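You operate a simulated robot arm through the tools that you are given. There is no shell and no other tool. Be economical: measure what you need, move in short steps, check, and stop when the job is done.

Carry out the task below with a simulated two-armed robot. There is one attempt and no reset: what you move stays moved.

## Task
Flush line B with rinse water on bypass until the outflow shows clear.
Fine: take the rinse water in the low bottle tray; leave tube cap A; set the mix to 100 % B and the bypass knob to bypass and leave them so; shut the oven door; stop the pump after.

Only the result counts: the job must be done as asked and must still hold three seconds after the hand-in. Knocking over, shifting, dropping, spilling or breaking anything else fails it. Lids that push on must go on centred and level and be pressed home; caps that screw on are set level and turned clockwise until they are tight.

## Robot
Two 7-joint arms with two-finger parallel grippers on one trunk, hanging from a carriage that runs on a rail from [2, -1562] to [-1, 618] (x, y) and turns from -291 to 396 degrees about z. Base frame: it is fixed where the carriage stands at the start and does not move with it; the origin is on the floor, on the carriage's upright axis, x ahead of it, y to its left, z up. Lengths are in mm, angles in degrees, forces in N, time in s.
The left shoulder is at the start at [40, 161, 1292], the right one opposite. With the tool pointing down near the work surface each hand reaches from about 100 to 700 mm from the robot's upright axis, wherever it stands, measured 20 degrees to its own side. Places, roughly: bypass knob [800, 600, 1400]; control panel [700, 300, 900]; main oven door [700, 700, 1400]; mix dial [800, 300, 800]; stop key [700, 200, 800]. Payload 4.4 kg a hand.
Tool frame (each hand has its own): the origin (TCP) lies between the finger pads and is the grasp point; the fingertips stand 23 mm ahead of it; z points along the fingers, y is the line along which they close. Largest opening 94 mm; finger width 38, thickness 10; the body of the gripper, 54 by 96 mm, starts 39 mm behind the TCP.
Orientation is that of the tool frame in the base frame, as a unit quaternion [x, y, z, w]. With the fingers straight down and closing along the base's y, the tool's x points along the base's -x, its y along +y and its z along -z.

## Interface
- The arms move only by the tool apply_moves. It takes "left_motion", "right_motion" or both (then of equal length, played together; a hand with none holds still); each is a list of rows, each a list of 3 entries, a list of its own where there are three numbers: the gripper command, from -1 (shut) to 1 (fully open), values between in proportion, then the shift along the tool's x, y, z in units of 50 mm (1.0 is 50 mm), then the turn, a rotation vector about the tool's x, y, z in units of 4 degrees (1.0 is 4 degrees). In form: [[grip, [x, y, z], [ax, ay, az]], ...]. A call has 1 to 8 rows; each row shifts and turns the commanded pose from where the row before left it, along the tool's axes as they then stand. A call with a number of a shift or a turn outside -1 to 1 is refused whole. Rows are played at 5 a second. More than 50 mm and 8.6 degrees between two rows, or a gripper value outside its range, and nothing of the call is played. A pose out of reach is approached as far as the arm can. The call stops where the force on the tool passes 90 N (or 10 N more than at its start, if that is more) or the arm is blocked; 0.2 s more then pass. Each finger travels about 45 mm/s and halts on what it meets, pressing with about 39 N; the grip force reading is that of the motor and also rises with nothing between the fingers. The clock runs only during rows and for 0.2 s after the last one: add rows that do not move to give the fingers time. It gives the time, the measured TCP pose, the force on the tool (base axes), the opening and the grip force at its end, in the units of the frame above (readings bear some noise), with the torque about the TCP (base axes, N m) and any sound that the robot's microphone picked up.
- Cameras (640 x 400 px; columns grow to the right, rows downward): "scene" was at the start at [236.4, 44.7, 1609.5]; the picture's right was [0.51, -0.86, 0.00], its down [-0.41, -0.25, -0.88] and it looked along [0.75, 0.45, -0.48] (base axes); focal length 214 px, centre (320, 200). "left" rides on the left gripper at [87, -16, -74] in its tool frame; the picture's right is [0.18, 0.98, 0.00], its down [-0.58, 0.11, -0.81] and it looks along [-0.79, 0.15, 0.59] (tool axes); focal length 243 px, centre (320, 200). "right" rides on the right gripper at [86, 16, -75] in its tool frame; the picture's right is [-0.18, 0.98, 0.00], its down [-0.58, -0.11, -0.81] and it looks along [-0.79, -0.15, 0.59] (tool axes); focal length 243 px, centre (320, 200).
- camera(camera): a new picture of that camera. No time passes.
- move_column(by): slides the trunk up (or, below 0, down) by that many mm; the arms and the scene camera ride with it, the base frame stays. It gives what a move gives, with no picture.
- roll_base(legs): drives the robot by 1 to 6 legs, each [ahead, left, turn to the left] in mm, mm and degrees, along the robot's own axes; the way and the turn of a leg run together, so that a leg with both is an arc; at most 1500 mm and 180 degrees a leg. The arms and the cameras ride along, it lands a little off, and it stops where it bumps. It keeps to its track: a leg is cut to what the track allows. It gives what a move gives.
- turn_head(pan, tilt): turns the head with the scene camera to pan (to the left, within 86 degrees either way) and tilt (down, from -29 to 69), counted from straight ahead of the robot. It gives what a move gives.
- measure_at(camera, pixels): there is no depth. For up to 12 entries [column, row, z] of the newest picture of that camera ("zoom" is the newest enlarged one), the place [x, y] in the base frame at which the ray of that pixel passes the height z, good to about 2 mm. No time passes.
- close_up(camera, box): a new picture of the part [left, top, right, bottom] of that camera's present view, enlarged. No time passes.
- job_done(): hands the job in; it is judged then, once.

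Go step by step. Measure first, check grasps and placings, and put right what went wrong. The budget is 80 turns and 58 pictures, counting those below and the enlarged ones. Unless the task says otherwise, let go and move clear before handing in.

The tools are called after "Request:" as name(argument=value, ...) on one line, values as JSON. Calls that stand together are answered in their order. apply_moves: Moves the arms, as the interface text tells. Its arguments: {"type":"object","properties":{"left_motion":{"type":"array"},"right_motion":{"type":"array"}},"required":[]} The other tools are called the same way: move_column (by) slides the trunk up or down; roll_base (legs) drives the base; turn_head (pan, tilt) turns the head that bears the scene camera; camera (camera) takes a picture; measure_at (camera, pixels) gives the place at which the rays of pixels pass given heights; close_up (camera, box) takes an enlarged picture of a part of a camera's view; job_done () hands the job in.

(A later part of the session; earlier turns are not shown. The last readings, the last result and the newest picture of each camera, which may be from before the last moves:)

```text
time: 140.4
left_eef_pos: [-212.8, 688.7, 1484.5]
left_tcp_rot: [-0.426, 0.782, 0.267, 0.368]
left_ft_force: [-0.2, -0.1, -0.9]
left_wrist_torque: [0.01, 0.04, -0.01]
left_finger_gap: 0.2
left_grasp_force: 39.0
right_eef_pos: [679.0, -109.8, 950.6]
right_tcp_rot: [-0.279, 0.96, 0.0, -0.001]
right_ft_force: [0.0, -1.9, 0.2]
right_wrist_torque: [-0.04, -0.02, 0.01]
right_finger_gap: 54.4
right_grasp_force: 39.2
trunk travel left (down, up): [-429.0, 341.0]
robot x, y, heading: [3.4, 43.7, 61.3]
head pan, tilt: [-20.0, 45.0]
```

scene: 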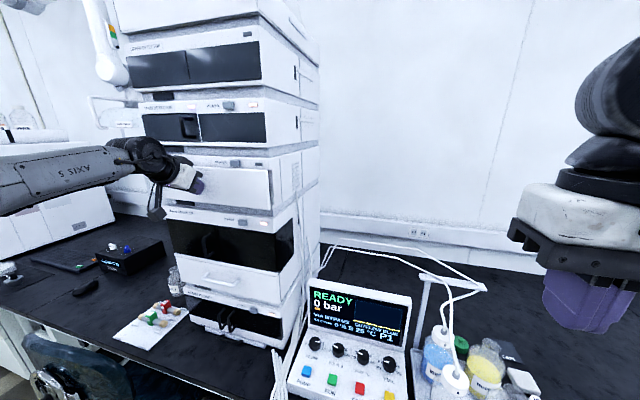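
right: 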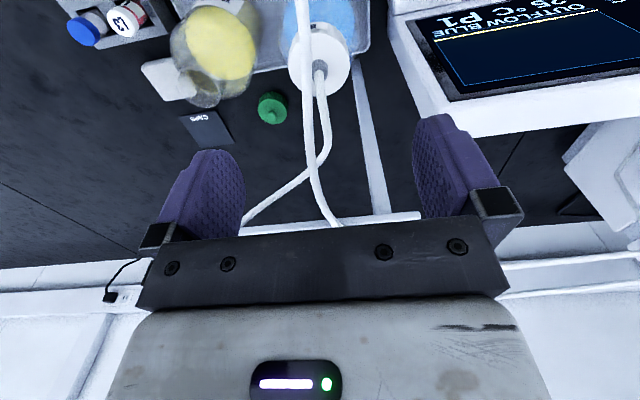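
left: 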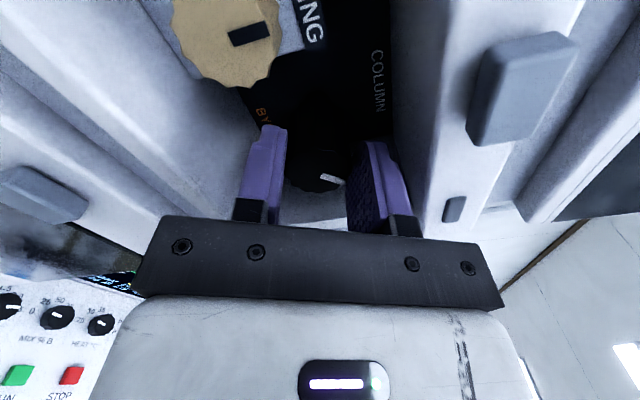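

It slipped over the rim: at z 950 with no load. I keep lowering.

Request:
apply_moves(right_motion=[[-1, [0, 0, 0.1], [0, 0, 0]], [-1, [0, 0, 0], [0, 0, 0]]])

Request:
apply_moves(right_motion=[[-1, [0, 0, 0.1], [0, 0, 0]], [-1, [0, 0, 0], [0, 0, 0]]])

Request:
apply_moves(right_motion=[[-1, [0, 0, 0.08], [0, 0, 0]], [-1, [0, 0, 0], [0, 0, 0]]])

```text
time: 141.0
left_eef_pos: [-212.6, 688.5, 1484.8]
left_tcp_rot: [-0.426, 0.782, 0.267, 0.368]
left_ft_force: [0.3, 0.2, 0.5]
left_wrist_torque: [0.01, -0.01, 0.02]
left_finger_gap: 0.3
left_grasp_force: 38.5
right_eef_pos: [679.5, -108.9, 943.7]
right_tcp_rot: [-0.28, 0.96, 0.0, -0.001]
right_ft_force: [-0.6, -1.2, 0.7]
right_wrist_torque: [-0.06, 0.03, 0.01]
right_finger_gap: 54.2
right_grasp_force: 38.8
trunk travel left (down, up): [-429.0, 341.0]
robot x, y, heading: [0.6, 46.9, 61.0]
head pan, tilt: [-20.0, 45.0]
```

```text
time: 141.6
left_eef_pos: [-212.5, 688.6, 1484.8]
left_tcp_rot: [-0.426, 0.782, 0.267, 0.368]
left_ft_force: [1.1, 0.1, 0.3]
left_wrist_torque: [0.0, -0.01, -0.03]
left_finger_gap: 0.0
left_grasp_force: 39.2
right_eef_pos: [678.2, -108.6, 939.2]
right_tcp_rot: [-0.279, 0.96, 0.001, -0.001]
right_ft_force: [-0.7, -1.7, -0.1]
right_wrist_torque: [0.0, 0.04, 0.01]
right_finger_gap: 53.8
right_grasp_force: 39.4
trunk travel left (down, up): [-429.0, 341.0]
robot x, y, heading: [-0.9, 47.8, 61.1]
head pan, tilt: [-20.0, 45.0]
```

```text
time: 142.2
left_eef_pos: [-212.7, 687.9, 1485.7]
left_tcp_rot: [-0.427, 0.782, 0.267, 0.368]
left_ft_force: [-0.9, 0.2, 0.2]
left_wrist_torque: [0.0, 0.01, 0.02]
left_finger_gap: 0.0
left_grasp_force: 39.1
right_eef_pos: [679.7, -109.0, 935.8]
right_tcp_rot: [-0.279, 0.96, 0.0, -0.002]
right_ft_force: [-1.1, -2.0, 0.0]
right_wrist_torque: [-0.03, 0.0, -0.01]
right_finger_gap: 54.1
right_grasp_force: 38.9
trunk travel left (down, up): [-429.0, 341.0]
robot x, y, heading: [-0.5, 44.7, 61.2]
head pan, tilt: [-20.0, 45.0]
```

At z 936 with no load, as it sat on bottle B (934). I press until light contact, then turn clockwise.

Request:
apply_moves(right_motion=[[-1, [0, 0, 0.05], [0, 0, 0]], [-1, [0, 0, 0.05], [0, 0, 0]], [-1, [0, 0, 0], [0, 0, 0]]])

Request:
apply_moves(right_motion=[[-1, [0, 0, 0], [0, 0, 1]], [-1, [0, 0, 0], [0, 0, 1]], [-1, [0, 0, 0], [0, 0, 1]], [-1, [0, 0, 0], [0, 0, 1]], [-1, [0, 0, 0], [0, 0, 1]], [-1, [0, 0, 0], [0, 0, 1]], [-1, [0, 0, 0], [0, 0, 1]], [-1, [0, 0, 0], [0, 0, 1]]])

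```text
time: 143.0
left_eef_pos: [-211.1, 688.7, 1484.4]
left_tcp_rot: [-0.427, 0.781, 0.268, 0.368]
left_ft_force: [-0.3, 0.3, 0.2]
left_wrist_torque: [-0.01, -0.01, 0.0]
left_finger_gap: 0.0
left_grasp_force: 39.1
right_eef_pos: [683.0, -109.8, 933.2]
right_tcp_rot: [-0.279, 0.96, 0.0, 0.001]
right_ft_force: [-4.3, -2.7, 26.0]
right_wrist_torque: [0.17, -0.58, 0.0]
right_finger_gap: 53.9
right_grasp_force: 39.0
trunk travel left (down, up): [-429.0, 341.0]
robot x, y, heading: [-0.6, 46.6, 60.9]
head pan, tilt: [-20.0, 45.0]
```

```text
time: 144.8
left_eef_pos: [-209.9, 690.1, 1484.3]
left_tcp_rot: [-0.426, 0.781, 0.267, 0.37]
left_ft_force: [0.4, -0.6, -0.1]
left_wrist_torque: [0.0, 0.0, -0.01]
left_finger_gap: 0.0
left_grasp_force: 39.2
right_eef_pos: [684.9, -108.3, 933.6]
right_tcp_rot: [-0.002, 1.0, 0.0, 0.002]
right_ft_force: [9.3, 6.4, 29.9]
right_wrist_torque: [-0.05, -0.71, 0.11]
right_finger_gap: 54.2
right_grasp_force: 38.8
trunk travel left (down, up): [-429.0, 341.0]
robot x, y, heading: [-4.9, 43.8, 61.0]
head pan, tilt: [-20.0, 45.0]
```

Request:
apply_moves(right_motion=[[-1, [0, 0, 0], [0, 0, 1]], [-1, [0, 0, 0], [0, 0, 1]], [-1, [0, 0, 0], [0, 0, 1]], [-1, [0, 0, 0], [0, 0, 1]], [-1, [0, 0, 0], [0, 0, 1]], [-1, [0, 0, 0], [0, 0, 1]], [-1, [0, 0, 0], [0, 0, 1]], [-1, [0, 0, 0], [0, 0, 1]]])

Request:
apply_moves(right_motion=[[-1, [0, 0, 0], [0, 0, 1]], [-1, [0, 0, 0], [0, 0, 1]], [-1, [0, 0, 0], [0, 0, 1]], [-1, [0, 0, 0], [0, 0, 1]]])

Request:
apply_moves(right_motion=[[-1, [0, 0, 0.1], [0, 0, 0]], [-1, [0, 0, 0], [0, 0, 0]]])

```text
time: 146.6
left_eef_pos: [-210.1, 688.7, 1485.8]
left_tcp_rot: [-0.427, 0.781, 0.267, 0.368]
left_ft_force: [0.3, -0.9, -0.6]
left_wrist_torque: [0.0, 0.01, 0.02]
left_finger_gap: 0.3
left_grasp_force: 38.8
right_eef_pos: [682.6, -109.0, 932.3]
right_tcp_rot: [0.273, 0.962, -0.001, 0.001]
right_ft_force: [7.1, 1.0, 20.3]
right_wrist_torque: [-0.29, -0.4, 0.08]
right_finger_gap: 54.3
right_grasp_force: 39.1
trunk travel left (down, up): [-429.0, 341.0]
robot x, y, heading: [-1.9, 44.9, 60.9]
head pan, tilt: [-20.0, 45.0]
```

```text
time: 147.6
left_eef_pos: [-212.6, 688.1, 1483.8]
left_tcp_rot: [-0.427, 0.782, 0.267, 0.368]
left_ft_force: [0.6, -0.2, 0.5]
left_wrist_torque: [0.0, 0.02, 0.01]
left_finger_gap: 0.1
left_grasp_force: 39.1
right_eef_pos: [681.8, -109.7, 932.2]
right_tcp_rot: [0.404, 0.915, 0.001, 0.0]
right_ft_force: [6.5, -3.2, 17.2]
right_wrist_torque: [-0.41, -0.28, 0.15]
right_finger_gap: 53.8
right_grasp_force: 39.1
trunk travel left (down, up): [-429.0, 341.0]
robot x, y, heading: [2.3, 43.6, 61.1]
head pan, tilt: [-20.0, 45.0]
```

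```text
time: 148.2
left_eef_pos: [-208.8, 687.5, 1483.7]
left_tcp_rot: [-0.427, 0.781, 0.266, 0.368]
left_ft_force: [0.0, -0.2, -0.2]
left_wrist_torque: [-0.04, 0.01, 0.0]
left_finger_gap: 0.0
left_grasp_force: 39.3
right_eef_pos: [684.5, -110.2, 932.7]
right_tcp_rot: [0.403, 0.915, 0.0, 0.004]
right_ft_force: [-13.7, -0.5, 72.8]
right_wrist_torque: [-1.13, -0.72, -0.08]
right_finger_gap: 54.1
right_grasp_force: 38.7
trunk travel left (down, up): [-429.0, 341.0]
robot x, y, heading: [-1.4, 47.0, 61.2]
head pan, tilt: [-20.0, 45.0]
```

Seated at z≈932.7 under 73 N, level. I unload, release, and rise clear.

Request:
apply_moves(right_motion=[[-1, [0, 0, -0.16], [0, 0, 0]], [0.7, [0, 0, 0], [0, 0, 0]], [0.7, [0, 0, 0], [0, 0, 0]], [0.7, [0, 0, 0], [0, 0, 0]]])

Request:
apply_moves(right_motion=[[0.7, [0, 0, -0.4], [0, 0, 0]], [0.7, [0, 0, -0.6], [0, 0, 0]], [0.7, [0, 0, -0.8], [0, 0, 0]], [0.7, [0, 0, -0.8], [0, 0, 0]]])

```text
time: 149.2
left_eef_pos: [-211.8, 688.0, 1484.6]
left_tcp_rot: [-0.426, 0.782, 0.267, 0.368]
left_ft_force: [-1.1, -0.2, 0.2]
left_wrist_torque: [0.01, 0.05, 0.0]
left_finger_gap: 0.2
left_grasp_force: 39.3
right_eef_pos: [678.5, -109.4, 932.5]
right_tcp_rot: [0.402, 0.915, 0.0, -0.002]
right_ft_force: [0.8, 0.9, 3.0]
right_wrist_torque: [-0.07, -0.04, 0.03]
right_finger_gap: 79.8
right_grasp_force: 0.0
trunk travel left (down, up): [-429.0, 341.0]
robot x, y, heading: [-2.4, 47.7, 61.0]
head pan, tilt: [-20.0, 45.0]
```

```text
time: 150.2
left_eef_pos: [-213.3, 688.3, 1484.6]
left_tcp_rot: [-0.427, 0.782, 0.267, 0.367]
left_ft_force: [-0.1, -0.5, 0.1]
left_wrist_torque: [-0.04, 0.02, 0.01]
left_finger_gap: 0.0
left_grasp_force: 39.2
right_eef_pos: [678.7, -109.9, 1064.0]
right_tcp_rot: [0.403, 0.915, 0.0, -0.002]
right_ft_force: [-0.1, -0.3, -0.2]
right_wrist_torque: [0.02, -0.04, 0.0]
right_finger_gap: 79.7
right_grasp_force: 0.1
trunk travel left (down, up): [-429.0, 341.0]
robot x, y, heading: [0.9, 45.6, 61.0]
head pan, tilt: [-20.0, 45.0]
```

Released at 79.8 mm gap without disturbance. Next: the mix dial, at about [745,303,829] by stereo from the first pictures. I drive 255 mm left along the rail, square the hand and tilt it 16° to the panel.

Request:
roll_base(legs=[[223, 124, 0]])

Request:
apply_moves(right_motion=[[0.3, [0, 0, 0], [0, 0, -1]], [0.3, [0, 0, 0], [0, 0, -1]], [0.3, [0, 0, 0], [0, 0, -1]], [0.3, [0, 0, 0], [0, 0, -1]], [0.3, [0, 0, 0], [0, 0, -1]], [0.3, [0, 0, 0], [0, 0, -1]], [0.3, [0, 0, 0], [0, 0, -1]], [0.3, [0, 0, 0], [0, 0, -1]]])

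Request:
apply_moves(right_motion=[[0.3, [0, 0, 0], [0, 0, -1]], [0.3, [0, 0, 0], [0, 0, -1]], [0.3, [0, 0, 0], [0, 0, -1]], [0.3, [0, 0, 0], [0, 0, -0.9]], [0.3, [0, 0, 0], [0, -1, 0]], [0.3, [0, 0, 0], [0, -1, 0]], [0.3, [0, 0, 0], [0, -1, 0]], [0.3, [0, 0, 0], [0, -1, 0]]])

```text
time: 152.1
left_eef_pos: [-212.8, 944.1, 1485.7]
left_tcp_rot: [-0.427, 0.782, 0.268, 0.367]
left_ft_force: [0.3, -0.3, 0.2]
left_wrist_torque: [-0.02, 0.0, -0.01]
left_finger_gap: 0.0
left_grasp_force: 39.0
right_eef_pos: [678.5, 143.5, 1064.0]
right_tcp_rot: [0.403, 0.915, 0.0, -0.001]
right_ft_force: [0.2, 0.3, 0.4]
right_wrist_torque: [-0.01, -0.04, -0.01]
right_finger_gap: 80.1
right_grasp_force: 0.0
trunk travel left (down, up): [-429.0, 341.0]
robot x, y, heading: [-0.5, 299.6, 61.3]
head pan, tilt: [-20.0, 45.0]
```

```text
time: 153.9
left_eef_pos: [-212.6, 943.3, 1484.3]
left_tcp_rot: [-0.426, 0.782, 0.267, 0.368]
left_ft_force: [0.3, -0.5, -0.2]
left_wrist_torque: [0.02, -0.01, 0.01]
left_finger_gap: 0.0
left_grasp_force: 38.6
right_eef_pos: [678.4, 143.1, 1064.8]
right_tcp_rot: [0.134, 0.991, 0.0, -0.001]
right_ft_force: [0.0, -0.3, -0.6]
right_wrist_torque: [0.01, -0.06, -0.02]
right_finger_gap: 61.3
right_grasp_force: 0.0
trunk travel left (down, up): [-429.0, 341.0]
robot x, y, heading: [0.3, 301.6, 61.1]
head pan, tilt: [-20.0, 45.0]
```

```text
time: 155.7
left_eef_pos: [-212.5, 942.5, 1485.6]
left_tcp_rot: [-0.426, 0.782, 0.267, 0.368]
left_ft_force: [-0.5, 0.0, -0.5]
left_wrist_torque: [-0.03, -0.01, -0.01]
left_finger_gap: 0.0
left_grasp_force: 39.3
right_eef_pos: [678.1, 143.9, 1064.0]
right_tcp_rot: [0.0, 0.99, 0.001, 0.139]
right_ft_force: [0.4, 0.1, 0.7]
right_wrist_torque: [0.02, -0.01, -0.01]
right_finger_gap: 61.1
right_grasp_force: 0.1
trunk travel left (down, up): [-429.0, 341.0]
robot x, y, heading: [-0.2, 299.2, 61.2]
head pan, tilt: [-20.0, 45.0]
```

Request:
apply_moves(right_motion=[[0.3, [0, 0.795, 0], [0, 0, 0]], [0.3, [0, 0.795, 0], [0, 0, 0]], [0.3, [0, 0.795, 0], [0, 0, 0]], [0.3, [0, 0.795, 0], [0, 0, 0]], [0.3, [0, 0, 0.925], [0, 0, 0]], [0.3, [0, 0, 0.925], [0, 0, 0]], [0.3, [0, 0, 0.925], [0, 0, 0]], [0.3, [0, 0, 0.925], [0, 0, 0]]])

Request:
apply_moves(right_motion=[[0.3, [0, 0, 0], [0, 0, -1]], [0.3, [0, 0, 0], [0, 0, -1]], [0.3, [0, 0, 0], [0, 0, -1]], [0.3, [0, 0, 0], [0, 0, -1]], [0.3, [0, 0, 0], [0, 0, -1]], [0.3, [0, 0, 0], [0, 0, -1]], [0.3, [0, 0, 0], [0, 0, -1]], [0.3, [0, 0, 0], [0, 0, -1]]])

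Request:
apply_moves(right_motion=[[0.3, [0, 0, 0.6], [0, 0, 0]], [0.3, [0, 0, 0.4], [0, 0, 0]], [0.3, [0, 0, 0.2], [0, 0, 0]], [0.3, [0, 0, 0.14], [0, 0, 0]], [0.3, [0, 0, 0], [0, 0, 0]]])

```text
time: 157.5
left_eef_pos: [-213.1, 942.3, 1484.9]
left_tcp_rot: [-0.426, 0.782, 0.268, 0.367]
left_ft_force: [-0.5, 0.3, 0.2]
left_wrist_torque: [-0.03, -0.02, -0.01]
left_finger_gap: 0.1
left_grasp_force: 38.9
right_eef_pos: [726.0, 303.5, 885.3]
right_tcp_rot: [0.0, 0.99, 0.0, 0.139]
right_ft_force: [-0.5, 0.1, 0.4]
right_wrist_torque: [0.0, -0.03, -0.01]
right_finger_gap: 61.2
right_grasp_force: 0.1
trunk travel left (down, up): [-429.0, 341.0]
robot x, y, heading: [0.9, 297.3, 61.0]
head pan, tilt: [-20.0, 45.0]
```

```text
time: 159.3
left_eef_pos: [-211.8, 943.5, 1484.4]
left_tcp_rot: [-0.426, 0.782, 0.267, 0.368]
left_ft_force: [0.3, -0.1, -0.3]
left_wrist_torque: [-0.02, 0.0, -0.01]
left_finger_gap: 0.1
left_grasp_force: 38.7
right_eef_pos: [728.5, 302.6, 885.3]
right_tcp_rot: [-0.274, 0.952, -0.038, 0.133]
right_ft_force: [0.0, -0.2, -0.2]
right_wrist_torque: [-0.01, -0.01, 0.0]
right_finger_gap: 61.1
right_grasp_force: 0.1
trunk travel left (down, up): [-429.0, 341.0]
robot x, y, heading: [-5.1, 301.4, 60.7]
head pan, tilt: [-20.0, 45.0]
```

```text
time: 160.2
left_eef_pos: [-213.1, 940.7, 1483.6]
left_tcp_rot: [-0.424, 0.784, 0.266, 0.367]
left_ft_force: [0.3, 0.6, -1.3]
left_wrist_torque: [0.0, 0.01, 0.02]
left_finger_gap: 0.0
left_grasp_force: 38.4
right_eef_pos: [744.5, 303.6, 831.7]
right_tcp_rot: [-0.274, 0.952, -0.034, 0.133]
right_ft_force: [-28.9, -13.0, 43.8]
right_wrist_torque: [0.7, 2.22, 1.07]
right_finger_gap: 60.2
right_grasp_force: 0.1
trunk travel left (down, up): [-429.0, 341.0]
robot x, y, heading: [-1.9, 299.0, 61.0]
head pan, tilt: [-20.0, 45.0]
stopped in row 4 (right hand): the force on the tool passed its limit at 117 N (the readings are from after the stop); the commanded pose is now the measured one
```

The fingertips touched the panel face (TCP z 831.7). I back off 4 mm and close on the dial.

Request:
apply_moves(right_motion=[[0.3, [0, 0, -0.08], [0, 0, 0]], [-1, [0, 0, 0], [0, 0, 0]], [-1, [0, 0, 0], [0, 0, 0]], [-1, [0, 0, 0], [0, 0, 0]], [-1, [0, 0, 0], [0, 0, 0]]])

```text
time: 161.4
left_eef_pos: [-212.5, 942.7, 1484.0]
left_tcp_rot: [-0.426, 0.782, 0.268, 0.368]
left_ft_force: [0.2, -0.1, -1.0]
left_wrist_torque: [0.02, 0.0, 0.0]
left_finger_gap: 0.0
left_grasp_force: 39.3
right_eef_pos: [746.9, 308.3, 833.5]
right_tcp_rot: [-0.273, 0.952, -0.033, 0.135]
right_ft_force: [17.6, 4.2, -26.5]
right_wrist_torque: [0.77, 0.39, 0.05]
right_finger_gap: 40.8
right_grasp_force: 45.1
trunk travel left (down, up): [-429.0, 341.0]
robot x, y, heading: [1.7, 299.5, 61.2]
head pan, tilt: [-20.0, 45.0]
```

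Dial gripped (40.8 mm). I turn it clockwise 80°.

Request:
apply_moves(right_motion=[[-1, [0, 0, 0], [0, 0, 1]], [-1, [0, 0, 0], [0, 0, 1]], [-1, [0, 0, 0], [0, 0, 1]], [-1, [0, 0, 0], [0, 0, 1]], [-1, [0, 0, 0], [0, 0, 1]], [-1, [0, 0, 0], [0, 0, 1]], [-1, [0, 0, 0], [0, 0, 1]], [-1, [0, 0, 0], [0, 0, 1]]])

Request:
apply_moves(right_motion=[[-1, [0, 0, 0], [0, 0, 1]], [-1, [0, 0, 0], [0, 0, 1]], [-1, [0, 0, 0], [0, 0, 1]], [-1, [0, 0, 0], [0, 0, 1]], [-1, [0, 0, 0], [0, 0, 1]], [-1, [0, 0, 0], [0, 0, 1]], [-1, [0, 0, 0], [0, 0, 1]], [-1, [0, 0, 0], [0, 0, 1]]])

Request:
apply_moves(right_motion=[[-1, [0, 0, 0], [0, 0, 1]], [-1, [0, 0, 0], [0, 0, 1]], [-1, [0, 0, 0], [0, 0, 1]], [-1, [0, 0, 0], [0, 0, 1]]])

```text
time: 163.2
left_eef_pos: [-213.0, 943.2, 1485.8]
left_tcp_rot: [-0.426, 0.782, 0.267, 0.367]
left_ft_force: [0.4, -0.9, -0.3]
left_wrist_torque: [-0.01, 0.01, -0.03]
left_finger_gap: 0.0
left_grasp_force: 39.0
right_eef_pos: [744.5, 308.7, 834.2]
right_tcp_rot: [0.0, 0.99, 0.006, 0.138]
right_ft_force: [-12.0, 7.0, 15.3]
right_wrist_torque: [-1.07, -0.48, 0.0]
right_finger_gap: 38.8
right_grasp_force: 45.0
trunk travel left (down, up): [-429.0, 341.0]
robot x, y, heading: [0.4, 296.7, 61.1]
head pan, tilt: [-20.0, 45.0]
```

```text
time: 165.0
left_eef_pos: [-210.3, 944.4, 1486.2]
left_tcp_rot: [-0.426, 0.782, 0.267, 0.368]
left_ft_force: [0.1, 0.0, -0.4]
left_wrist_torque: [-0.03, 0.02, -0.03]
left_finger_gap: 0.1
left_grasp_force: 39.4
right_eef_pos: [745.6, 311.0, 833.7]
right_tcp_rot: [0.273, 0.952, 0.045, 0.131]
right_ft_force: [10.5, 15.3, -17.4]
right_wrist_torque: [-1.09, -0.37, 0.11]
right_finger_gap: 40.9
right_grasp_force: 45.3
trunk travel left (down, up): [-429.0, 341.0]
robot x, y, heading: [-0.5, 299.6, 61.2]
head pan, tilt: [-20.0, 45.0]
```

```text
time: 166.0
left_eef_pos: [-210.7, 945.1, 1486.0]
left_tcp_rot: [-0.425, 0.783, 0.267, 0.368]
left_ft_force: [0.0, 0.1, -0.2]
left_wrist_torque: [0.02, -0.01, 0.0]
left_finger_gap: 0.0
left_grasp_force: 39.1
right_eef_pos: [745.6, 309.4, 834.3]
right_tcp_rot: [0.403, 0.904, 0.064, 0.124]
right_ft_force: [7.8, 15.8, -11.1]
right_wrist_torque: [-1.08, -0.26, 0.11]
right_finger_gap: 41.6
right_grasp_force: 45.2
trunk travel left (down, up): [-429.0, 341.0]
robot x, y, heading: [-3.3, 303.4, 61.2]
head pan, tilt: [-20.0, 45.0]
```

Torque stays low. I ratchet: open, rise, roll back 80°, regrip and turn again, twice.

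Request:
apply_moves(right_motion=[[0.3, [0, 0, 0], [0, 0, 0]], [0.3, [0, 0, 0], [0, 0, 0]], [0.3, [0, 0, -0.6], [0, 0, 0]], [0.3, [0, 0, 0], [0, 0, -1]], [0.3, [0, 0, 0], [0, 0, -1]], [0.3, [0, 0, 0], [0, 0, -1]], [0.3, [0, 0, 0], [0, 0, -1]], [0.3, [0, 0, 0], [0, 0, -1]]])

Request:
apply_moves(right_motion=[[0.3, [0, 0, 0], [0, 0, -1]], [0.3, [0, 0, 0], [0, 0, -1]], [0.3, [0, 0, 0], [0, 0, -1]], [0.3, [0, 0, 0], [0, 0, -1]], [0.3, [0, 0, 0], [0, 0, -1]], [0.3, [0, 0, 0], [0, 0, -1]], [0.3, [0, 0, 0], [0, 0, -1]], [0.3, [0, 0, 0], [0, 0, -1]]])

Request:
apply_moves(right_motion=[[0.3, [0, 0, 0], [0, 0, -1]], [0.3, [0, 0, 0], [0, 0, -1]], [0.3, [0, 0, 0], [0, 0, -1]], [0.3, [0, 0, 0], [0, 0, -1]], [0.3, [0, 0, 0], [0, 0, -1]], [0.3, [0, 0, 0], [0, 0, -1]], [0.3, [0, 0, 0], [0, 0, -1]], [0.3, [-0.05, 0.085, 0], [0, 0, 0]]])

Request:
apply_moves(right_motion=[[0.3, [0, 0, 0.4], [0, 0, 0]], [0.3, [0, 0, 0.2], [0, 0, 0]], [-1, [0, 0, 0], [0, 0, 0]], [-1, [0, 0, 0], [0, 0, 0]], [-1, [0, 0, 0], [0, 0, 0]]])

Request:
apply_moves(right_motion=[[-1, [0, 0, 0], [0, 0, 1]], [-1, [0, 0, 0], [0, 0, 1]], [-1, [0, 0, 0], [0, 0, 1]], [-1, [0, 0, 0], [0, 0, 1]], [-1, [0, 0, 0], [0, 0, 1]], [-1, [0, 0, 0], [0, 0, 1]], [-1, [0, 0, 0], [0, 0, 1]], [-1, [0, 0, 0], [0, 0, 1]]])

Request:
apply_moves(right_motion=[[-1, [0, 0, 0], [0, 0, 1]], [-1, [0, 0, 0], [0, 0, 1]], [-1, [0, 0, 0], [0, 0, 1]], [-1, [0, 0, 0], [0, 0, 1]], [-1, [0, 0, 0], [0, 0, 1]], [-1, [0, 0, 0], [0, 0, 1]], [-1, [0, 0, 0], [0, 0, 1]], [-1, [0, 0, 0], [0, 0, 1]]])

Request:
apply_moves(right_motion=[[-1, [0, 0, 0], [0, 0, 1]], [-1, [0, 0, 0], [0, 0, 1]], [-1, [0, 0, 0], [0, 0, 1]], [-1, [0, 0, 0], [0, 0, 1]]])

```text
time: 167.8
left_eef_pos: [-212.1, 943.5, 1485.2]
left_tcp_rot: [-0.426, 0.782, 0.268, 0.367]
left_ft_force: [0.5, -0.1, -0.3]
left_wrist_torque: [0.03, 0.0, -0.02]
left_finger_gap: 0.0
left_grasp_force: 38.3
right_eef_pos: [737.3, 307.3, 864.2]
right_tcp_rot: [0.238, 0.961, 0.038, 0.134]
right_ft_force: [0.6, -0.8, 0.6]
right_wrist_torque: [0.04, -0.01, -0.01]
right_finger_gap: 61.1
right_grasp_force: 0.0
trunk travel left (down, up): [-429.0, 341.0]
robot x, y, heading: [-0.5, 301.3, 61.1]
head pan, tilt: [-20.0, 45.0]
```

```text
time: 169.6
left_eef_pos: [-212.4, 942.5, 1485.9]
left_tcp_rot: [-0.426, 0.782, 0.267, 0.368]
left_ft_force: [0.1, 0.0, -0.5]
left_wrist_torque: [0.02, 0.01, -0.02]
left_finger_gap: 0.1
left_grasp_force: 38.5
right_eef_pos: [738.7, 307.6, 862.9]
right_tcp_rot: [-0.035, 0.99, 0.0, 0.139]
right_ft_force: [-0.2, 0.3, -0.4]
right_wrist_torque: [0.02, 0.0, 0.03]
right_finger_gap: 61.1
right_grasp_force: 0.1
trunk travel left (down, up): [-429.0, 341.0]
robot x, y, heading: [-3.0, 300.7, 60.9]
head pan, tilt: [-20.0, 45.0]
```

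```text
time: 171.4
left_eef_pos: [-212.1, 942.1, 1484.9]
left_tcp_rot: [-0.425, 0.783, 0.267, 0.368]
left_ft_force: [0.6, 0.4, -0.4]
left_wrist_torque: [0.03, -0.01, -0.01]
left_finger_gap: 0.0
left_grasp_force: 38.7
right_eef_pos: [736.0, 312.6, 863.1]
right_tcp_rot: [-0.274, 0.952, -0.033, 0.135]
right_ft_force: [0.1, 0.5, -0.4]
right_wrist_torque: [-0.02, 0.0, -0.01]
right_finger_gap: 61.0
right_grasp_force: 0.1
trunk travel left (down, up): [-429.0, 341.0]
robot x, y, heading: [1.4, 299.2, 61.1]
head pan, tilt: [-20.0, 45.0]
```

```text
time: 172.6
left_eef_pos: [-211.8, 941.5, 1482.9]
left_tcp_rot: [-0.426, 0.782, 0.267, 0.368]
left_ft_force: [0.6, -0.5, -0.8]
left_wrist_torque: [-0.02, 0.01, 0.02]
left_finger_gap: 0.2
left_grasp_force: 38.7
right_eef_pos: [746.4, 308.8, 834.3]
right_tcp_rot: [-0.272, 0.952, -0.035, 0.135]
right_ft_force: [8.2, -7.5, -7.2]
right_wrist_torque: [0.48, -0.23, -0.02]
right_finger_gap: 41.5
right_grasp_force: 44.7
trunk travel left (down, up): [-429.0, 341.0]
robot x, y, heading: [0.1, 301.5, 60.9]
head pan, tilt: [-20.0, 45.0]
```

```text
time: 174.4
left_eef_pos: [-211.3, 941.6, 1483.5]
left_tcp_rot: [-0.426, 0.782, 0.267, 0.368]
left_ft_force: [0.7, -0.1, -0.3]
left_wrist_torque: [0.04, -0.02, -0.01]
left_finger_gap: 0.0
left_grasp_force: 39.2
right_eef_pos: [746.1, 308.9, 834.4]
right_tcp_rot: [-0.001, 0.99, 0.003, 0.139]
right_ft_force: [2.0, -9.4, 6.7]
right_wrist_torque: [-1.44, -0.15, -0.04]
right_finger_gap: 39.5
right_grasp_force: 45.4
trunk travel left (down, up): [-429.0, 341.0]
robot x, y, heading: [1.7, 297.7, 60.9]
head pan, tilt: [-20.0, 45.0]
```

```text
time: 176.2
left_eef_pos: [-211.3, 942.2, 1483.6]
left_tcp_rot: [-0.426, 0.782, 0.267, 0.368]
left_ft_force: [-0.2, 0.2, -1.0]
left_wrist_torque: [-0.01, 0.01, -0.01]
left_finger_gap: 0.0
left_grasp_force: 38.6
right_eef_pos: [746.3, 309.9, 835.3]
right_tcp_rot: [0.273, 0.952, 0.042, 0.132]
right_ft_force: [-1.6, -8.4, 9.0]
right_wrist_torque: [-1.45, -0.26, -0.03]
right_finger_gap: 41.7
right_grasp_force: 45.1
trunk travel left (down, up): [-429.0, 341.0]
robot x, y, heading: [-3.0, 294.2, 61.0]
head pan, tilt: [-20.0, 45.0]
```

```text
time: 177.2
left_eef_pos: [-210.3, 941.9, 1481.6]
left_tcp_rot: [-0.426, 0.782, 0.266, 0.368]
left_ft_force: [0.6, 0.6, 0.4]
left_wrist_torque: [0.0, -0.04, 0.0]
left_finger_gap: 0.0
left_grasp_force: 38.5
right_eef_pos: [747.2, 310.3, 833.7]
right_tcp_rot: [0.402, 0.905, 0.061, 0.125]
right_ft_force: [10.1, -4.9, -6.4]
right_wrist_torque: [-0.99, -0.04, 0.55]
right_finger_gap: 42.8
right_grasp_force: 45.1
trunk travel left (down, up): [-429.0, 341.0]
robot x, y, heading: [-3.6, 301.0, 60.7]
head pan, tilt: [-20.0, 45.0]
```

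Torque about the axis rose to 0.55 at the end, likely the stop. One more regrip and turn to make sure it is at the end.

Request:
apply_moves(right_motion=[[0.3, [0, 0, 0], [0, 0, 0]], [0.3, [0, 0, 0], [0, 0, 0]], [0.3, [0, 0, -0.6], [0, 0, 0]], [0.3, [0, 0, 0], [0, 0, -1]], [0.3, [0, 0, 0], [0, 0, -1]], [0.3, [0, 0, 0], [0, 0, -1]], [0.3, [0, 0, 0], [0, 0, -1]], [0.3, [0, 0, 0], [0, 0, -1]]])

Request:
apply_moves(right_motion=[[0.3, [0, 0, 0], [0, 0, -1]], [0.3, [0, 0, 0], [0, 0, -1]], [0.3, [0, 0, 0], [0, 0, -1]], [0.3, [0, 0, 0], [0, 0, -1]], [0.3, [0, 0, 0], [0, 0, -1]], [0.3, [0, 0, 0], [0, 0, -1]], [0.3, [0, 0, 0], [0, 0, -1]], [0.3, [0, 0, 0], [0, 0, -1]]])

Request:
apply_moves(right_motion=[[0.3, [0, 0, 0.4], [0, 0, 0]], [0.3, [0, 0, 0.2], [0, 0, 0]], [-1, [0, 0, 0], [0, 0, 0]], [-1, [0, 0, 0], [0, 0, 0]], [-1, [0, 0, 0], [0, 0, 0]]])

Request:
apply_moves(right_motion=[[-1, [0, 0, 0], [0, 0, 1]], [-1, [0, 0, 0], [0, 0, 1]], [-1, [0, 0, 0], [0, 0, 1]], [-1, [0, 0, 0], [0, 0, 1]]])

Request:
apply_moves(right_motion=[[-1, [0, 0, 0], [0, 0, 1]], [-1, [0, 0, 0], [0, 0, 1]], [-1, [0, 0, 0], [0, 0, 1]], [-1, [0, 0, 0], [0, 0, 1]], [-1, [0, 0, 0], [0, 0, 1]], [-1, [0, 0, 0], [0, 0, 1]], [-1, [0, 0, 0], [0, 0, 1]]])

```text
time: 179.0
left_eef_pos: [-213.1, 941.8, 1485.6]
left_tcp_rot: [-0.426, 0.783, 0.266, 0.367]
left_ft_force: [-0.1, 0.9, 0.6]
left_wrist_torque: [-0.02, 0.0, 0.0]
left_finger_gap: 0.0
left_grasp_force: 39.5
right_eef_pos: [736.8, 311.7, 862.3]
right_tcp_rot: [0.238, 0.961, 0.039, 0.133]
right_ft_force: [0.5, -0.1, -0.2]
right_wrist_torque: [0.01, -0.02, 0.03]
right_finger_gap: 61.1
right_grasp_force: 0.0
trunk travel left (down, up): [-429.0, 341.0]
robot x, y, heading: [0.6, 297.3, 60.9]
head pan, tilt: [-20.0, 45.0]
```

```text
time: 180.8
left_eef_pos: [-212.2, 941.6, 1485.7]
left_tcp_rot: [-0.426, 0.783, 0.267, 0.367]
left_ft_force: [0.2, 0.5, 0.1]
left_wrist_torque: [0.0, -0.03, 0.0]
left_finger_gap: 0.0
left_grasp_force: 39.7
right_eef_pos: [736.4, 311.1, 862.2]
right_tcp_rot: [-0.035, 0.99, 0.001, 0.138]
right_ft_force: [0.2, 0.6, -1.1]
right_wrist_torque: [0.02, 0.0, -0.01]
right_finger_gap: 61.2
right_grasp_force: 0.2
trunk travel left (down, up): [-429.0, 341.0]
robot x, y, heading: [-2.1, 297.7, 60.9]
head pan, tilt: [-20.0, 45.0]
```

```text
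time: 182.0
left_eef_pos: [-211.3, 941.7, 1483.6]
left_tcp_rot: [-0.426, 0.782, 0.266, 0.368]
left_ft_force: [0.9, -0.1, 0.4]
left_wrist_torque: [0.0, 0.01, -0.01]
left_finger_gap: 0.0
left_grasp_force: 39.1
right_eef_pos: [746.9, 308.7, 835.1]
right_tcp_rot: [-0.034, 0.99, -0.002, 0.139]
right_ft_force: [3.9, -7.2, -2.4]
right_wrist_torque: [0.5, -0.37, -0.03]
right_finger_gap: 39.6
right_grasp_force: 44.7
trunk travel left (down, up): [-429.0, 341.0]
robot x, y, heading: [2.1, 299.3, 60.9]
head pan, tilt: [-20.0, 45.0]
```

```text
time: 183.0
left_eef_pos: [-211.2, 941.1, 1483.9]
left_tcp_rot: [-0.427, 0.782, 0.268, 0.367]
left_ft_force: [0.7, -0.6, 0.0]
left_wrist_torque: [-0.03, -0.01, -0.01]
left_finger_gap: 0.0
left_grasp_force: 38.9
right_eef_pos: [745.6, 308.9, 834.5]
right_tcp_rot: [0.104, 0.985, 0.018, 0.138]
right_ft_force: [0.6, -8.3, 1.0]
right_wrist_torque: [-1.14, -0.3, 0.91]
right_finger_gap: 40.2
right_grasp_force: 45.2
trunk travel left (down, up): [-429.0, 341.0]
robot x, y, heading: [-3.5, 300.8, 61.0]
head pan, tilt: [-20.0, 45.0]
```

```text
time: 184.6
left_eef_pos: [-211.7, 941.6, 1484.0]
left_tcp_rot: [-0.427, 0.781, 0.268, 0.368]
left_ft_force: [-0.4, 0.6, 1.4]
left_wrist_torque: [-0.01, -0.01, -0.05]
left_finger_gap: 0.2
left_grasp_force: 38.7
right_eef_pos: [744.1, 311.8, 833.7]
right_tcp_rot: [0.338, 0.931, 0.052, 0.128]
right_ft_force: [-0.8, -4.3, -2.2]
right_wrist_torque: [-0.83, 0.06, 1.07]
right_finger_gap: 41.9
right_grasp_force: 44.9
trunk travel left (down, up): [-429.0, 341.0]
robot x, y, heading: [0.4, 300.3, 61.2]
head pan, tilt: [-20.0, 45.0]
```

The dial is at its end stop (about 1 N·m, fingers slipping), i.e. 100 %. I let go, rise, close and straighten the hand, and move above the PUMP key (~[670,388,800]).

Request:
apply_moves(right_motion=[[0.3, [0, 0, 0], [0, 0, 0]], [0.3, [0, 0, 0], [0, 0, 0]], [0.3, [0, 0, -0.6], [0, 0, 0]], [-1, [0, 0, -0.6], [0, 0, 0]], [-1, [0, 0, 0], [0, 0, -1]], [-1, [0, 0, 0], [0, 0, -1]], [-1, [0, 0, 0], [0, 0, -1]], [-1, [0, 0, 0], [0, 0, -1]]])

Request:
apply_moves(right_motion=[[-1, [0, 0, 0], [0, 0, -1]], [-1, [0, 0, 0], [0, 0, -1]], [-1, [0, 0, 0], [0, 0, -1]], [-1, [0, 0, 0], [0, 0, -1]], [-1, [0, 0, 0], [0, 0, -1]], [-1, [0.54, 0.51, 0], [0, 0, 0]], [-1, [0.54, 0.51, 0], [0, 0, 0]], [-1, [0.54, 0.51, 0], [0, 0, 0]]])

```text
time: 186.4
left_eef_pos: [-212.3, 942.0, 1484.7]
left_tcp_rot: [-0.426, 0.782, 0.267, 0.368]
left_ft_force: [-0.4, 0.6, 0.0]
left_wrist_torque: [0.0, 0.04, -0.03]
left_finger_gap: 0.1
left_grasp_force: 38.8
right_eef_pos: [729.8, 311.0, 891.9]
right_tcp_rot: [0.205, 0.969, 0.034, 0.135]
right_ft_force: [0.6, -0.2, 0.5]
right_wrist_torque: [-0.01, 0.01, 0.0]
right_finger_gap: 0.1
right_grasp_force: 39.0
trunk travel left (down, up): [-429.0, 341.0]
robot x, y, heading: [0.4, 301.6, 61.0]
head pan, tilt: [-20.0, 45.0]
```

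```text
time: 188.2
left_eef_pos: [-212.9, 941.9, 1485.8]
left_tcp_rot: [-0.426, 0.782, 0.268, 0.368]
left_ft_force: [-0.3, 0.5, 0.6]
left_wrist_torque: [-0.01, 0.0, -0.03]
left_finger_gap: 0.0
left_grasp_force: 38.9
right_eef_pos: [654.1, 393.7, 871.8]
right_tcp_rot: [0.034, 0.99, 0.01, 0.137]
right_ft_force: [0.3, -0.3, -0.2]
right_wrist_torque: [0.0, -0.03, -0.01]
right_finger_gap: 0.1
right_grasp_force: 39.3
trunk travel left (down, up): [-429.0, 341.0]
robot x, y, heading: [-3.0, 297.4, 61.0]
head pan, tilt: [-20.0, 45.0]
```

Request:
apply_moves(right_motion=[[-1, [0.06, -0.1, 0.4], [0, 0, 0]], [-1, [0, 0, 0.4], [0, 0, 0]], [-1, [0, 0, 0.1], [0, 0, 0]], [-1, [0, 0, 0], [0, 0, 0]]])

Request:
apply_moves(right_motion=[[-1, [0, 0, 0.08], [0, 0, 0]], [-1, [0, 0, 0], [0, 0, 0]]])

```text
time: 189.2
left_eef_pos: [-213.2, 942.6, 1484.5]
left_tcp_rot: [-0.426, 0.782, 0.268, 0.368]
left_ft_force: [0.1, -0.8, -0.6]
left_wrist_torque: [-0.01, 0.0, 0.0]
left_finger_gap: 0.0
left_grasp_force: 39.0
right_eef_pos: [664.1, 389.3, 828.5]
right_tcp_rot: [0.034, 0.99, 0.011, 0.137]
right_ft_force: [-15.8, -3.6, 22.5]
right_wrist_torque: [-0.14, 0.56, 0.01]
right_finger_gap: 0.0
right_grasp_force: 39.2
trunk travel left (down, up): [-429.0, 341.0]
robot x, y, heading: [-1.3, 303.3, 60.8]
head pan, tilt: [-20.0, 45.0]
heard: click
```

```text
time: 189.8
left_eef_pos: [-211.6, 940.1, 1482.8]
left_tcp_rot: [-0.424, 0.783, 0.266, 0.368]
left_ft_force: [0.4, 0.8, 0.2]
left_wrist_torque: [0.0, -0.01, -0.03]
left_finger_gap: 0.0
left_grasp_force: 39.0
right_eef_pos: [665.0, 388.5, 826.5]
right_tcp_rot: [0.034, 0.99, 0.013, 0.137]
right_ft_force: [-20.6, -10.2, 36.5]
right_wrist_torque: [-0.34, 0.88, 0.13]
right_finger_gap: 0.0
right_grasp_force: 39.1
trunk travel left (down, up): [-429.0, 341.0]
robot x, y, heading: [1.4, 297.9, 60.9]
head pan, tilt: [-20.0, 45.0]
stopped in row 2 (right hand): the force on the tool passed its limit at 92 N (the readings are from after the stop); the commanded pose is now the measured one
```

A click was heard. I lift off and let the pump run about 14 s, then look at the screen.

Request:
apply_moves(right_motion=[[-1, [0, 0, -0.6], [0, 0, 0]], [-1, [0, 0, -0.6], [0, 0, 0]], [-1, [0.3, -0.8, 0], [0, 0, 0]], [-1, [0, -0.9, 0], [0, 0, 0]], [-1, [0, -0.9, 0], [0, 0, 0]], [-1, [0, -0.6, 0], [0, 0, 0]], [-1, [0, 0, 0], [0, 0, 0]], [-1, [0, 0, 0], [0, 0, 0]]])

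Request:
apply_moves(right_motion=[[-1, [0, 0, 0], [0, 0, 0]], [-1, [0, 0, 0], [0, 0, 0]], [-1, [0, 0, 0], [0, 0, 0]], [-1, [0, 0, 0], [0, 0, 0]], [-1, [0, 0, 0], [0, 0, 0]], [-1, [0, 0, 0], [0, 0, 0]], [-1, [0, 0, 0], [0, 0, 0]], [-1, [0, 0, 0], [0, 0, 0]]])

Request:
apply_moves(right_motion=[[-1, [0, 0, 0], [0, 0, 0]], [-1, [0, 0, 0], [0, 0, 0]], [-1, [0, 0, 0], [0, 0, 0]], [-1, [0, 0, 0], [0, 0, 0]], [-1, [0, 0, 0], [0, 0, 0]], [-1, [0, 0, 0], [0, 0, 0]], [-1, [0, 0, 0], [0, 0, 0]], [-1, [0, 0, 0], [0, 0, 0]]])

Request:
apply_moves(right_motion=[[-1, [0, 0, 0], [0, 0, 0]], [-1, [0, 0, 0], [0, 0, 0]], [-1, [0, 0, 0], [0, 0, 0]], [-1, [0, 0, 0], [0, 0, 0]], [-1, [0, 0, 0], [0, 0, 0]], [-1, [0, 0, 0], [0, 0, 0]], [-1, [0, 0, 0], [0, 0, 0]], [-1, [0, 0, 0], [0, 0, 0]]])

Request:
apply_moves(right_motion=[[-1, [0, 0, 0], [0, 0, 0]], [-1, [0, 0, 0], [0, 0, 0]], [-1, [0, 0, 0], [0, 0, 0]], [-1, [0, 0, 0], [0, 0, 0]], [-1, [0, 0, 0], [0, 0, 0]], [-1, [0, 0, 0], [0, 0, 0]], [-1, [0, 0, 0], [0, 0, 0]], [-1, [0, 0, 0], [0, 0, 0]]])

Request:
apply_moves(right_motion=[[-1, [0, 0, 0], [0, 0, 0]], [-1, [0, 0, 0], [0, 0, 0]], [-1, [0, 0, 0], [0, 0, 0]], [-1, [0, 0, 0], [0, 0, 0]], [-1, [0, 0, 0], [0, 0, 0]], [-1, [0, 0, 0], [0, 0, 0]], [-1, [0, 0, 0], [0, 0, 0]], [-1, [0, 0, 0], [0, 0, 0]]])

Request:
apply_moves(right_motion=[[-1, [0, 0, 0], [0, 0, 0]], [-1, [0, 0, 0], [0, 0, 0]], [-1, [0, 0, 0], [0, 0, 0]], [-1, [0, 0, 0], [0, 0, 0]], [-1, [0, 0, 0], [0, 0, 0]], [-1, [0, 0, 0], [0, 0, 0]], [-1, [0, 0, 0], [0, 0, 0]], [-1, [0, 0, 0], [0, 0, 0]]])

Request:
camera(camera="right")

```text
time: 191.6
left_eef_pos: [-210.3, 942.4, 1484.6]
left_tcp_rot: [-0.426, 0.782, 0.267, 0.368]
left_ft_force: [-0.1, -0.1, 0.8]
left_wrist_torque: [0.01, -0.01, 0.0]
left_finger_gap: 0.0
left_grasp_force: 39.1
right_eef_pos: [625.2, 231.2, 875.5]
right_tcp_rot: [0.035, 0.99, 0.013, 0.138]
right_ft_force: [-0.9, -0.2, 0.6]
right_wrist_torque: [0.03, -0.05, 0.01]
right_finger_gap: 0.0
right_grasp_force: 38.9
trunk travel left (down, up): [-429.0, 341.0]
robot x, y, heading: [-4.2, 298.6, 61.1]
head pan, tilt: [-20.0, 45.0]
```

```text
time: 193.4
left_eef_pos: [-211.0, 942.1, 1483.9]
left_tcp_rot: [-0.426, 0.783, 0.267, 0.367]
left_ft_force: [0.3, -0.3, 0.2]
left_wrist_torque: [-0.01, 0.0, -0.01]
left_finger_gap: 0.0
left_grasp_force: 38.8
right_eef_pos: [625.3, 230.6, 876.3]
right_tcp_rot: [0.034, 0.99, 0.013, 0.138]
right_ft_force: [-0.3, 0.8, -0.1]
right_wrist_torque: [0.01, -0.01, 0.01]
right_finger_gap: 0.0
right_grasp_force: 38.5
trunk travel left (down, up): [-429.0, 341.0]
robot x, y, heading: [-2.0, 302.5, 61.0]
head pan, tilt: [-20.0, 45.0]
```

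```text
time: 195.2
left_eef_pos: [-210.9, 942.8, 1483.7]
left_tcp_rot: [-0.426, 0.782, 0.267, 0.368]
left_ft_force: [0.0, -0.5, 0.4]
left_wrist_torque: [-0.01, 0.0, 0.01]
left_finger_gap: 0.0
left_grasp_force: 39.0
right_eef_pos: [625.6, 232.0, 875.1]
right_tcp_rot: [0.033, 0.99, 0.013, 0.138]
right_ft_force: [0.3, -0.4, 0.2]
right_wrist_torque: [0.02, 0.05, 0.03]
right_finger_gap: 0.0
right_grasp_force: 39.3
trunk travel left (down, up): [-429.0, 341.0]
robot x, y, heading: [1.4, 297.9, 60.9]
head pan, tilt: [-20.0, 45.0]
```

```text
time: 197.0
left_eef_pos: [-210.8, 942.0, 1485.0]
left_tcp_rot: [-0.425, 0.783, 0.267, 0.368]
left_ft_force: [0.1, 0.1, -0.5]
left_wrist_torque: [-0.01, 0.01, 0.0]
left_finger_gap: 0.1
left_grasp_force: 39.0
right_eef_pos: [624.9, 231.0, 876.4]
right_tcp_rot: [0.034, 0.99, 0.013, 0.138]
right_ft_force: [0.6, -0.7, 0.2]
right_wrist_torque: [0.04, 0.03, 0.02]
right_finger_gap: 0.0
right_grasp_force: 39.2
trunk travel left (down, up): [-429.0, 341.0]
robot x, y, heading: [-1.7, 302.5, 60.9]
head pan, tilt: [-20.0, 45.0]
```

```text
time: 198.8
left_eef_pos: [-210.9, 941.7, 1486.0]
left_tcp_rot: [-0.426, 0.782, 0.267, 0.368]
left_ft_force: [-0.1, -0.1, 0.2]
left_wrist_torque: [0.02, 0.0, 0.0]
left_finger_gap: 0.1
left_grasp_force: 38.8
right_eef_pos: [627.0, 231.8, 876.2]
right_tcp_rot: [0.034, 0.99, 0.013, 0.138]
right_ft_force: [-0.3, -0.3, -0.1]
right_wrist_torque: [-0.03, -0.07, 0.02]
right_finger_gap: 0.3
right_grasp_force: 39.2
trunk travel left (down, up): [-429.0, 341.0]
robot x, y, heading: [-1.3, 295.5, 60.9]
head pan, tilt: [-20.0, 45.0]
```

```text
time: 200.6
left_eef_pos: [-211.1, 942.4, 1484.3]
left_tcp_rot: [-0.426, 0.782, 0.267, 0.368]
left_ft_force: [0.3, 0.0, 0.8]
left_wrist_torque: [0.03, -0.01, 0.0]
left_finger_gap: 0.0
left_grasp_force: 39.1
right_eef_pos: [625.9, 231.2, 876.6]
right_tcp_rot: [0.033, 0.99, 0.013, 0.138]
right_ft_force: [0.2, 0.9, 0.3]
right_wrist_torque: [-0.03, 0.0, -0.02]
right_finger_gap: 0.0
right_grasp_force: 38.7
trunk travel left (down, up): [-429.0, 341.0]
robot x, y, heading: [-0.6, 299.9, 61.0]
head pan, tilt: [-20.0, 45.0]
```

```text
time: 202.4
left_eef_pos: [-211.9, 942.2, 1484.6]
left_tcp_rot: [-0.425, 0.783, 0.266, 0.367]
left_ft_force: [-0.3, -0.5, -1.1]
left_wrist_torque: [0.04, -0.03, 0.01]
left_finger_gap: 0.2
left_grasp_force: 38.7
right_eef_pos: [625.2, 230.6, 875.2]
right_tcp_rot: [0.033, 0.99, 0.013, 0.138]
right_ft_force: [-0.5, 0.3, 0.5]
right_wrist_torque: [-0.01, 0.02, -0.02]
right_finger_gap: 0.0
right_grasp_force: 38.4
trunk travel left (down, up): [-429.0, 341.0]
robot x, y, heading: [1.5, 296.9, 60.5]
head pan, tilt: [-20.0, 45.0]
```

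```text
1 pictures are left
5 turns are left
```

right: 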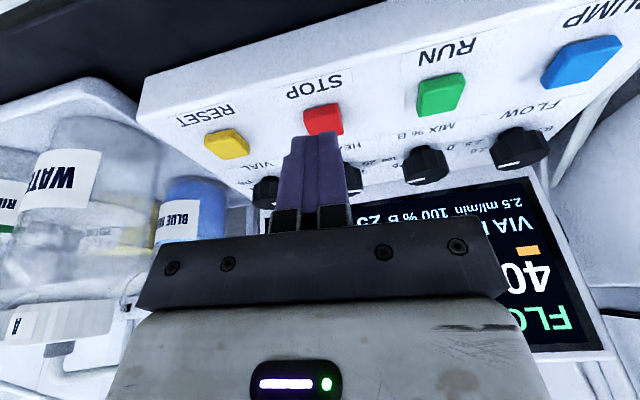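

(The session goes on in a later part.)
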